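You operate a simulated robot arm through the tools that you are given. There is no shell and no other tool. Be economical: measure what you need, move in short steps, check, and stop when the job is done.

Carry out the task below with a simulated robot arm. There is one attempt and no reset: what you move stays moved.

Task
Open the tub lid.

It is judged by the outcome, as a careful person would: the job done as asked, and still so three seconds after it is handed in. It fails if anything else is knocked over, pushed out of place, dropped, spilled or broken. Lids that push on must go on centred and level and be pressed home; caps that screw on are set level and turned clockwise until they are tight.

Robot
A 6-joint arm with a two-finger parallel gripper, fixed in place. Base frame: the origin is at the foot of the arm, x ahead of it, y to its left, z up. Units: mm, degrees, N and s.
Its first joint turns from -66.0 to 66.0 degrees. Payload 2.9 kg.
The TCP is the grasp point between the finger pads, 30 mm short of the fingertips. In the tool frame z runs along the fingers and y along their closing line. The gripper opens to 110 mm. The fingers are 20 mm wide and 10 mm thick; the gripper's body (48 by 112 mm) begins 55 mm behind the TCP.
Orientation is told as [roll, pitch, yaw] about the base's x, y, z axes, in that order, counted from this pose: with the fingers straight down and closing along the base's y, the tool's x points along the base's -x, its y along +y and its z along -z.

Tools
- The arm moves only by the tool apply_moves. Its argument "series" is a list that holds one entry, the list of rows, each a list of 6 numbers: the shift along the base's x, y, z in units of 500 mm (1.0 is 500 mm), then the turn, a rotation vector about the base's x, y, z in units of 90 degrees (1.0 is 90 degrees). In form: [[[x, y, z, rx, ry, rz], ...]]. A call has 1 to 12 rows; each row is the pose to reach, as a shift and turn from the pose commanded when the call began. "hand" is the finger opening in mm, from 0 to 110, set as the call begins (left out, the last holds). A call with a number of a shift or a turn outside -1 to 1 is refused whole. Each row takes 0.2 s and may step no farther than 50 mm and 8.6 degrees from the row before; otherwise, or with a gripper value out of range, the whole call is refused. Where a pose cannot be reached the arm comes as near as it can. A force on the tool above 40 N (or 10 N above the force at the start of the call, whichever is more), or a blocked arm, ends the call early, and 0.2 s more pass. Each finger travels about 108 mm/s and halts on what it meets, pressing with about 42 N; the grip force reading is that of the motor and also rises with nothing between the fingers. The clock runs only during rows and for 0.2 s after the last one: add rows that repeat a pose to give the fingers time. The reply holds the time, the measured pose of the TCP, the force on the tool along the base axes, the opening and the grip force, in the units named above and with some noise.
- Cameras (640 x 400 px; columns grow to the right, rows downward): "scene" is fixed at [92.1, 434.9, 1393.3]; the picture's right is [-0.64, -0.77, 0.00], its down [-0.39, 0.33, -0.86] and it looks along [0.66, -0.55, -0.51] (base axes); focal length 318 px, centre (320, 200). "wrist" rides on the gripper at [-36, 0, -57] in the tool frame; the picture's right is [0.00, -1.00, 0.00], its down [0.97, 0.00, -0.24] and it looks along [0.24, 0.00, 0.97] (tool axes); focal length 218 px, centre (320, 200). There is no depth. A picture from a camera that has moved, and an enlarged one, comes with that camera's place and axes in the base frame and with its lens. The place of the scene camera against the robot may be out by one fixed shift of up to 12 mm in any direction.
- camera(camera): a new picture of that camera. The clock stands still meanwhile.
- enlarge(camera, box): a new picture of the part [left, top, right, bottom] of that camera's present view, enlarged. The clock stands still meanwhile.
- close_job(): hands the job in; it is judged then, once.

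Go step by step. Nothing tells you positions but the pictures and the camera data: compare them with the known pose of the tool, close in by small moves and look again before you grip or let go. The budget is 90 turns and 42 pictures, counting those below and the enlarged ones. Unless the task says otherwise, let go and move clear before handing in, and close with one line.

The tools are called as name(argument=value, ...) on one line, values as JSON. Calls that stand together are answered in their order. apply_moves: Moves the arm, as the interface text tells. Its arguments: {"type":"object","properties":{"series":{"type":"array"},"hand":{"type":"number"}},"required":["series"]} The other tools are called the same way: camera (camera) takes a picture; enlarge (camera, box) takes an enlarged picture of a part of a camera's view; close_job () hands the job in.

At the start:

```text
time: 0.0
eef_pos: [407.4, 208.4, 1183.7]
ee_rot: [0.0, 0.0, 0.1]
contact_force: [-0.8, 0.0, 0.9]
grip_width: 109.8
finger_force: 0.1
```

scene: 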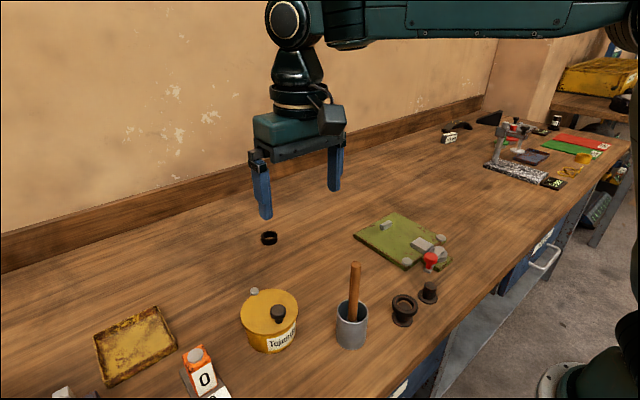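
wrist: 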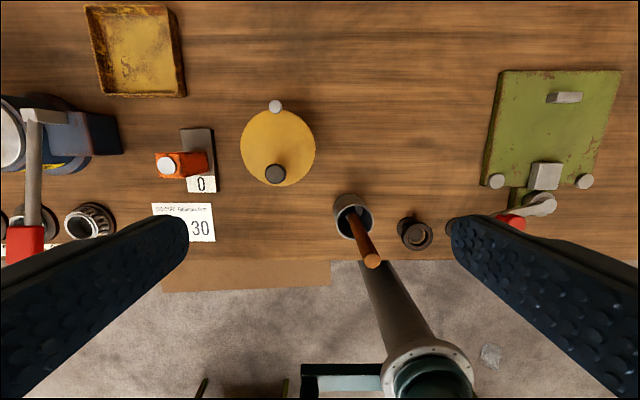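

I see a yellow tub with a dark knob on the near side of its lid and a small grey pivot on the far side. I'll look closer at it.

enlarge(camera="scene", box=[220, 270, 320, 370])

enlarge(camera="wrist", box=[220, 80, 340, 200])

```text
4.00 times, centred on (270, 320) of scene
camera zoom: at [92.1, 434.9, 1393.3], right [-0.64, -0.77, 0.0], down [-0.39, 0.33, -0.86], along [0.66, -0.55, -0.51], focal length 1272 px, centre (520, -280)
```

zoom: 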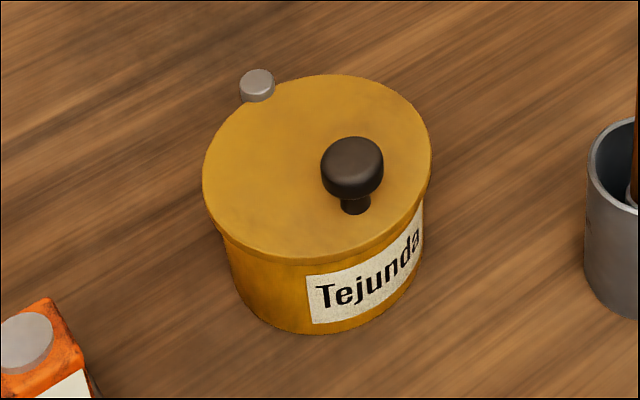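

```text
3.33 times, centred on (280, 140) of wrist
camera zoom: at [444.2, 208.2, 1240.2], right [0.0, -1.0, 0.0], down [-0.97, 0.0, 0.24], along [-0.24, 0.0, -0.97], focal length 728 px, centre (453, 400)
```

zoom: 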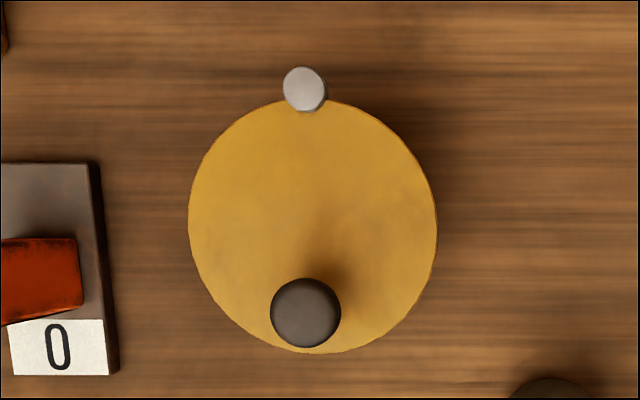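

The lid seems to turn about a vertical pin at about (490, 263), with its knob at about (411, 262) and the knob top near z 972. I'll go above the knob with the fingers part closed and look again.

apply_moves(series=[[[0.002, 0.05, -0.05, 0, 0, 0], [0.006, 0.108, -0.1, 0, 0, 0], [0.007, 0.108, -0.19, 0, 0, 0], [0.007, 0.108, -0.28, 0, 0, 0], [0.007, 0.108, -0.28, 0, 0, 0]]], hand=44)

camera(camera="wrist")

enlarge(camera="scene", box=[200, 200, 400, 370])

```text
time: 1.2
eef_pos: [413.2, 262.4, 1041.2]
ee_rot: [0.1, 0.0, 0.0]
contact_force: [-0.6, 0.0, 0.0]
grip_width: 43.9
finger_force: 0.0
```

```text
37 pictures are left
camera wrist: at [449.2, 261.5, 1099.0], right [0.0, -1.0, 0.0], down [-0.97, 0.0, 0.24], along [-0.24, 0.0, -0.97], focal length 218 px, centre (320, 200)
```

wrist: 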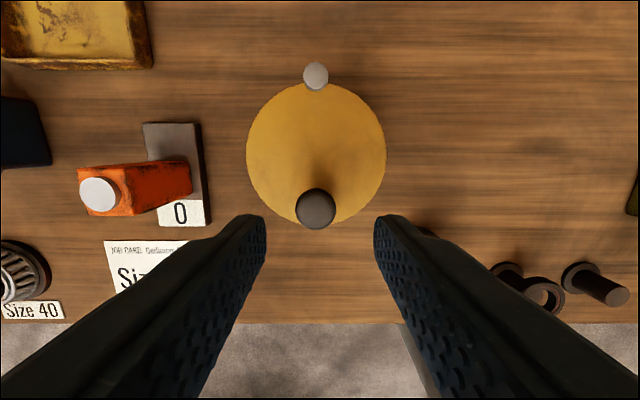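

```text
2.35 times, centred on (300, 285) of scene
camera zoom: at [92.1, 434.9, 1393.3], right [-0.64, -0.77, 0.0], down [-0.39, 0.33, -0.86], along [0.66, -0.55, -0.51], focal length 748 px, centre (367, 0)
```

zoom: 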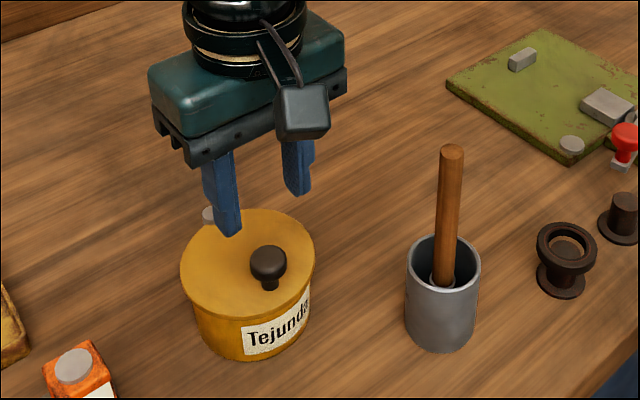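

The knob reads (410, 263.5), top between z 960 and 972, and the pin (490, 263.5). I'll lower until the tips are near knob level, then check.

apply_moves(series=[[[-0.006, 0.002, -0.05, 0, 0, 0], [-0.006, 0.002, -0.09, 0, 0, 0], [-0.006, 0.002, -0.09, 0, 0, 0]]])

enlarge(camera="scene", box=[220, 240, 340, 360])

camera(camera="wrist")

```text
time: 2.0
eef_pos: [409.8, 264.2, 997.7]
ee_rot: [0.1, 0.0, -0.1]
contact_force: [0.4, 0.4, -0.3]
grip_width: 43.8
finger_force: 0.1
```

```text
3.33 times, centred on (280, 300) of scene
camera zoom: at [92.1, 434.9, 1393.3], right [-0.64, -0.77, 0.0], down [-0.39, 0.33, -0.86], along [0.66, -0.55, -0.51], focal length 1060 px, centre (453, -133)
```

zoom: 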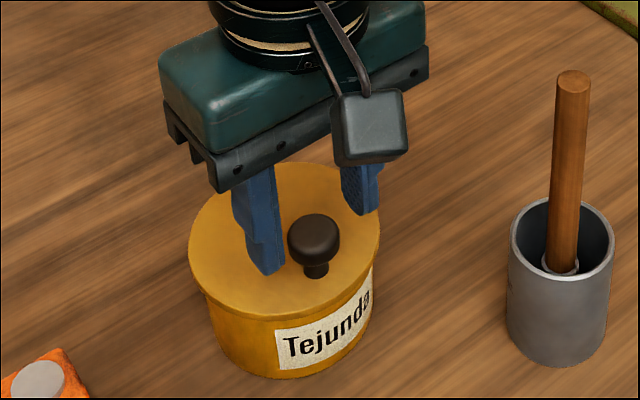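

```text
34 pictures are left
camera wrist: at [445.1, 263.3, 1055.0], right [0.0, -1.0, 0.0], down [-0.97, 0.0, 0.24], along [-0.24, 0.0, -0.97], focal length 218 px, centre (320, 200)
```

wrist: 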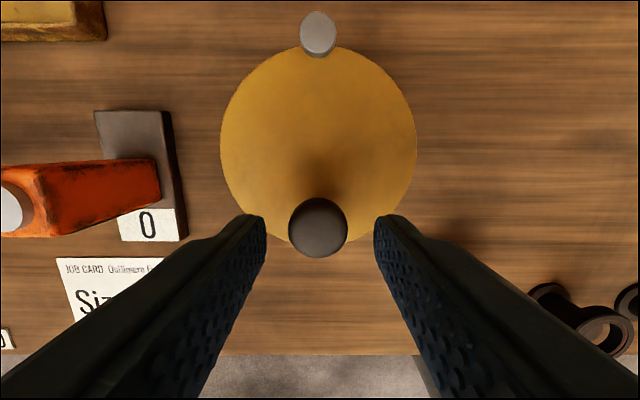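

Knob top is at z ≈ 964 and the lid top at ≈ 942. I'll lower so the tips sit about 7 mm above the lid, then close to a loose cage round the 26 mm knob.

apply_moves(series=[[[0, 0, -0.02, 0, 0, 0], [0, 0, -0.036, 0, 0, 0], [0, 0, -0.036, 0, 0, 0]]])

apply_moves(series=[[[0, 0, 0, 0, 0, 0], [0, 0, 0, 0, 0, 0]]], hand=30)

enlarge(camera="scene", box=[220, 250, 320, 350])

camera(camera="wrist")

```text
time: 2.8
eef_pos: [409.2, 263.7, 979.9]
ee_rot: [0.0, 0.2, 0.0]
contact_force: [-0.8, 0.5, 0.0]
grip_width: 44.1
finger_force: 0.1
```

```text
time: 3.4
eef_pos: [407.7, 264.3, 980.2]
ee_rot: [-0.1, 0.0, 0.0]
contact_force: [0.6, -0.2, 0.1]
grip_width: 30.0
finger_force: 0.0
```

```text
4.00 times, centred on (270, 300) of scene
camera zoom: at [92.1, 434.9, 1393.3], right [-0.64, -0.77, 0.0], down [-0.39, 0.33, -0.86], along [0.66, -0.55, -0.51], focal length 1272 px, centre (520, -200)
```

zoom: 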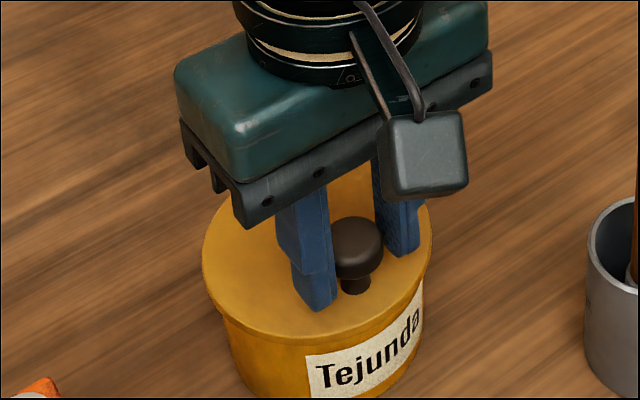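

```text
32 pictures are left
camera wrist: at [444.4, 263.2, 1037.2], right [0.0, -1.0, 0.0], down [-0.97, 0.0, 0.24], along [-0.24, 0.0, -0.97], focal length 218 px, centre (320, 200)
```

wrist: 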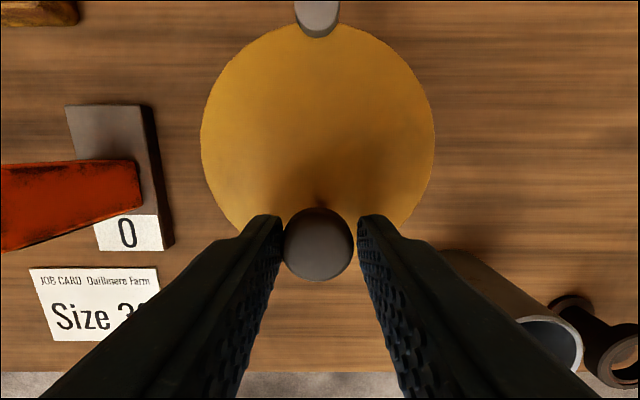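

The knob sits centred between the fingers. I'll try a small swing of 12° about the pin, toward -y, where there is free space.

apply_moves(series=[[[0.0004, -0.0112, 0, 0, 0, 0.044], [0.0016, -0.0222, 0, 0, 0, 0.089], [0.0035, -0.0332, 0, 0, 0, 0.133], [0.0035, -0.0332, 0, 0, 0, 0.133]]])

camera(camera="wrist")

enlarge(camera="scene", box=[220, 250, 320, 350])

```text
time: 4.4
eef_pos: [409.2, 247.0, 980.9]
ee_rot: [0.0, 0.0, 12.0]
contact_force: [0.6, 0.3, 0.1]
grip_width: 30.3
finger_force: 0.0
```

```text
31 pictures are left
camera wrist: at [445.2, 253.7, 1037.7], right [0.21, -0.98, 0.0], down [-0.95, -0.2, 0.24], along [-0.23, -0.05, -0.97], focal length 218 px, centre (320, 200)
```

wrist: 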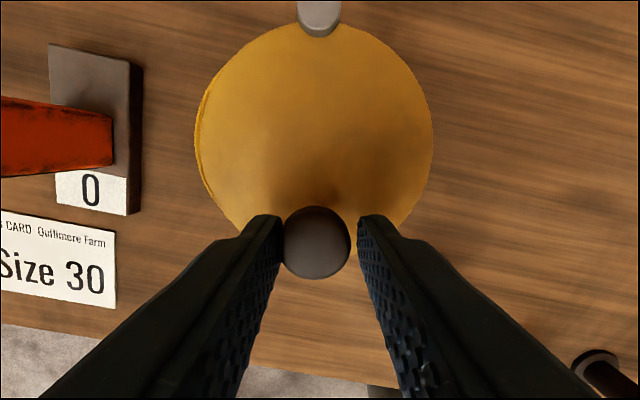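

```text
4.00 times, centred on (270, 300) of scene
camera zoom: at [92.1, 434.9, 1393.3], right [-0.64, -0.77, 0.0], down [-0.39, 0.33, -0.86], along [0.66, -0.55, -0.51], focal length 1272 px, centre (520, -200)
```

zoom: 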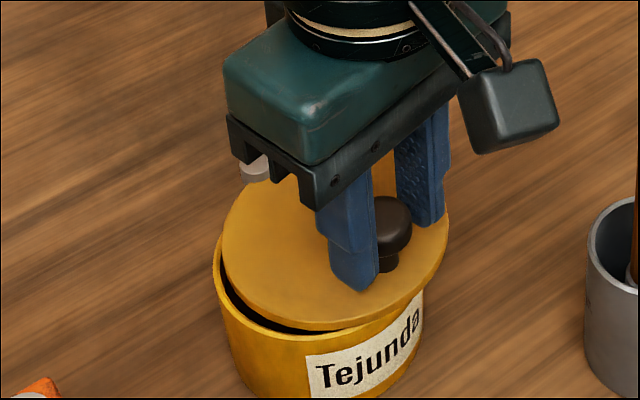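

The lid swivels freely and the tub stays put. I'll carry on along the arc to about 52°.

apply_moves(series=[[[0.0036, -0.0134, 0, 0, 0, 0.0556], [0.0082, -0.0268, 0, 0, 0, 0.1111], [0.014, -0.0394, 0, 0, 0, 0.1667], [0.0208, -0.0516, 0, 0, 0, 0.2222], [0.0286, -0.063, 0, 0, 0, 0.2778], [0.0376, -0.0738, 0, 0, 0, 0.3333], [0.0474, -0.0836, 0, 0, 0, 0.3889], [0.058, -0.0928, 0, 0, 0, 0.4444], [0.058, -0.0928, 0, 0, 0, 0.4444]]])

camera(camera="wrist")

camera(camera="scene")

```text
time: 6.4
eef_pos: [439.6, 198.9, 979.8]
ee_rot: [0.1, 0.0, 52.0]
contact_force: [1.1, -0.5, 0.0]
grip_width: 29.8
finger_force: 0.2
```

```text
29 pictures are left
camera wrist: at [461.8, 227.6, 1037.0], right [0.79, -0.61, 0.0], down [-0.6, -0.77, 0.24], along [-0.15, -0.19, -0.97], focal length 218 px, centre (320, 200)
```

wrist: 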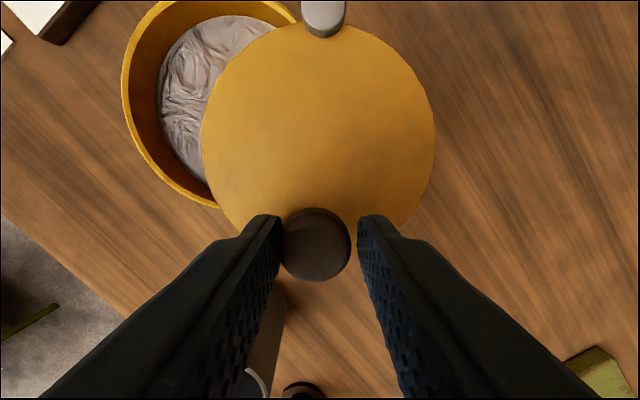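

```text
28 pictures are left
```

scene: 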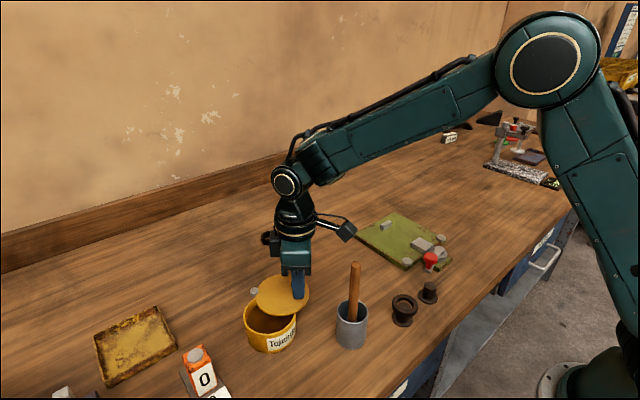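

All going well. I'll continue to about 102°.

apply_moves(series=[[[0.0114, -0.0082, 0, 0, 0, 0.0556], [0.0236, -0.0152, 0, 0, 0, 0.1111], [0.036, -0.0212, 0, 0, 0, 0.1667], [0.0492, -0.026, 0, 0, 0, 0.2222], [0.0626, -0.0298, 0, 0, 0, 0.2778], [0.0764, -0.0324, 0, 0, 0, 0.3333], [0.0902, -0.0336, 0, 0, 0, 0.3889], [0.1042, -0.0338, 0, 0, 0, 0.4444], [0.118, -0.0328, 0, 0, 0, 0.5], [0.1318, -0.0304, 0, 0, 0, 0.5556], [0.1318, -0.0304, 0, 0, 0, 0.5556]]])

camera(camera="wrist")

enlarge(camera="scene", box=[200, 220, 400, 360])

```text
time: 8.8
eef_pos: [505.5, 186.2, 979.6]
ee_rot: [0.1, 0.0, 102.0]
contact_force: [0.1, -1.3, 1.3]
grip_width: 30.1
finger_force: 0.0
```

```text
27 pictures are left
camera wrist: at [498.0, 220.5, 1036.8], right [0.98, 0.21, 0.0], down [0.2, -0.95, 0.24], along [0.05, -0.23, -0.97], focal length 218 px, centre (320, 200)
```

wrist: 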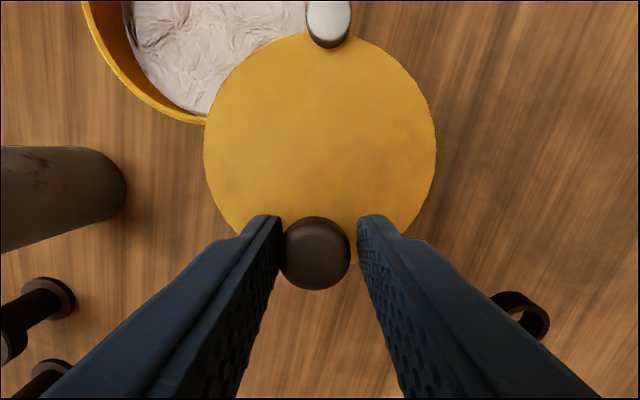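

```text
2.86 times, centred on (300, 290) of scene
camera zoom: at [92.1, 434.9, 1393.3], right [-0.64, -0.77, 0.0], down [-0.39, 0.33, -0.86], along [0.66, -0.55, -0.51], focal length 908 px, centre (377, -57)
```

zoom: 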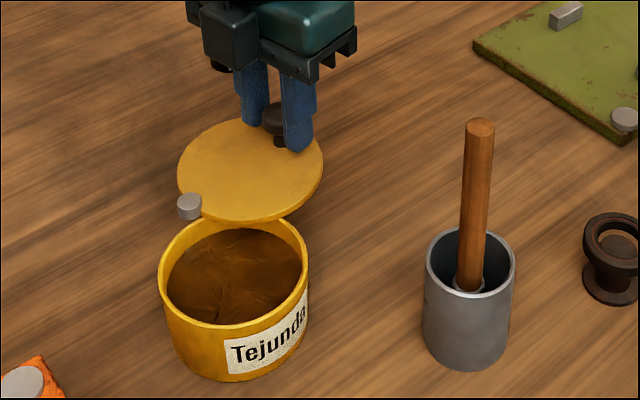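

The tub hasn't moved and is largely uncovered. I'll go 10° further, gently, to clear more of the mouth.

apply_moves(series=[[[0.0066, 0.0014, 0, 0, 0, 0.0278], [0.0134, 0.0036, 0, 0, 0, 0.0556], [0.0202, 0.0058, 0, 0, 0, 0.0833], [0.0268, 0.0082, 0, 0, 0, 0.1111], [0.0268, 0.0082, 0, 0, 0, 0.1111]]])

enlarge(camera="scene", box=[200, 220, 400, 360])

```text
time: 10.0
eef_pos: [518.8, 191.2, 980.0]
ee_rot: [0.0, 0.0, 111.9]
contact_force: [0.2, -0.1, -1.2]
grip_width: 30.2
finger_force: 0.1
```

```text
2.86 times, centred on (300, 290) of scene
camera zoom: at [92.1, 434.9, 1393.3], right [-0.64, -0.77, 0.0], down [-0.39, 0.33, -0.86], along [0.66, -0.55, -0.51], focal length 908 px, centre (377, -57)
```

zoom: 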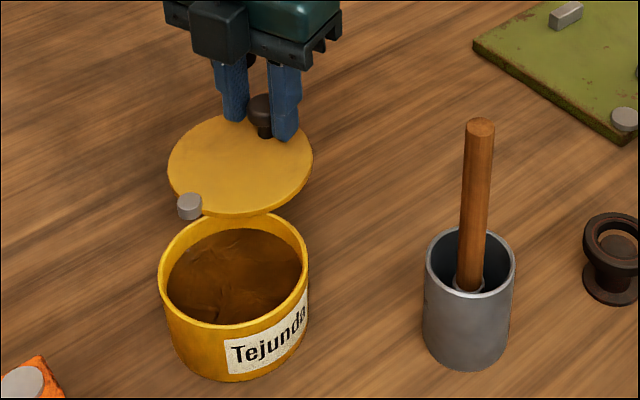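

The lid has swung clear and the tub is where it was. I'll open the fingers a little and lift straight up.

apply_moves(series=[[[0, 0, 0, 0, 0, 0], [0, 0, 0, 0, 0, 0]]], hand=42)

apply_moves(series=[[[0, 0, 0.04, 0, 0, 0], [0, 0, 0.1, 0, 0, 0], [0, 0, 0.18, 0, 0, 0], [0, 0, 0.26, 0, 0, 0], [0, 0, 0.26, 0, 0, 0]]])

camera(camera="scene")

camera(camera="wrist")

```text
time: 10.6
eef_pos: [518.0, 189.7, 979.6]
ee_rot: [0.0, 0.0, 112.1]
contact_force: [-0.4, -0.1, -0.8]
grip_width: 42.0
finger_force: 0.0
```

```text
time: 11.8
eef_pos: [518.7, 189.6, 1108.7]
ee_rot: [0.0, 0.0, 112.0]
contact_force: [-0.2, 0.9, 0.5]
grip_width: 41.9
finger_force: 0.1
```

```text
24 pictures are left
```

scene: 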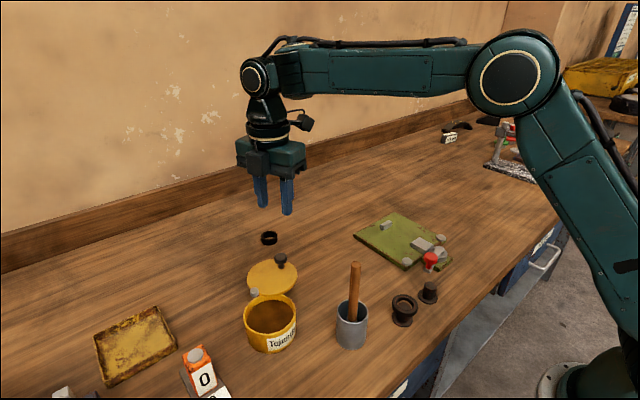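

```text
23 pictures are left
camera wrist: at [505.3, 222.7, 1166.7], right [0.93, 0.37, 0.0], down [0.36, -0.9, 0.24], along [0.09, -0.22, -0.97], focal length 218 px, centre (320, 200)
```

wrist: 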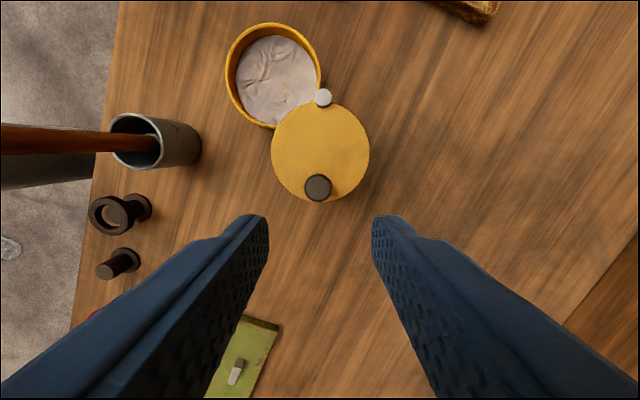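

The lid stays open, the arm is clear, and nothing else has moved. I'm handing the job in.

close_job()

```text
The job is handed in.
```

The tub lid is open: I swung it about 112° round its pin, and it stayed there when I let go; the tub and everything around it stayed in place.
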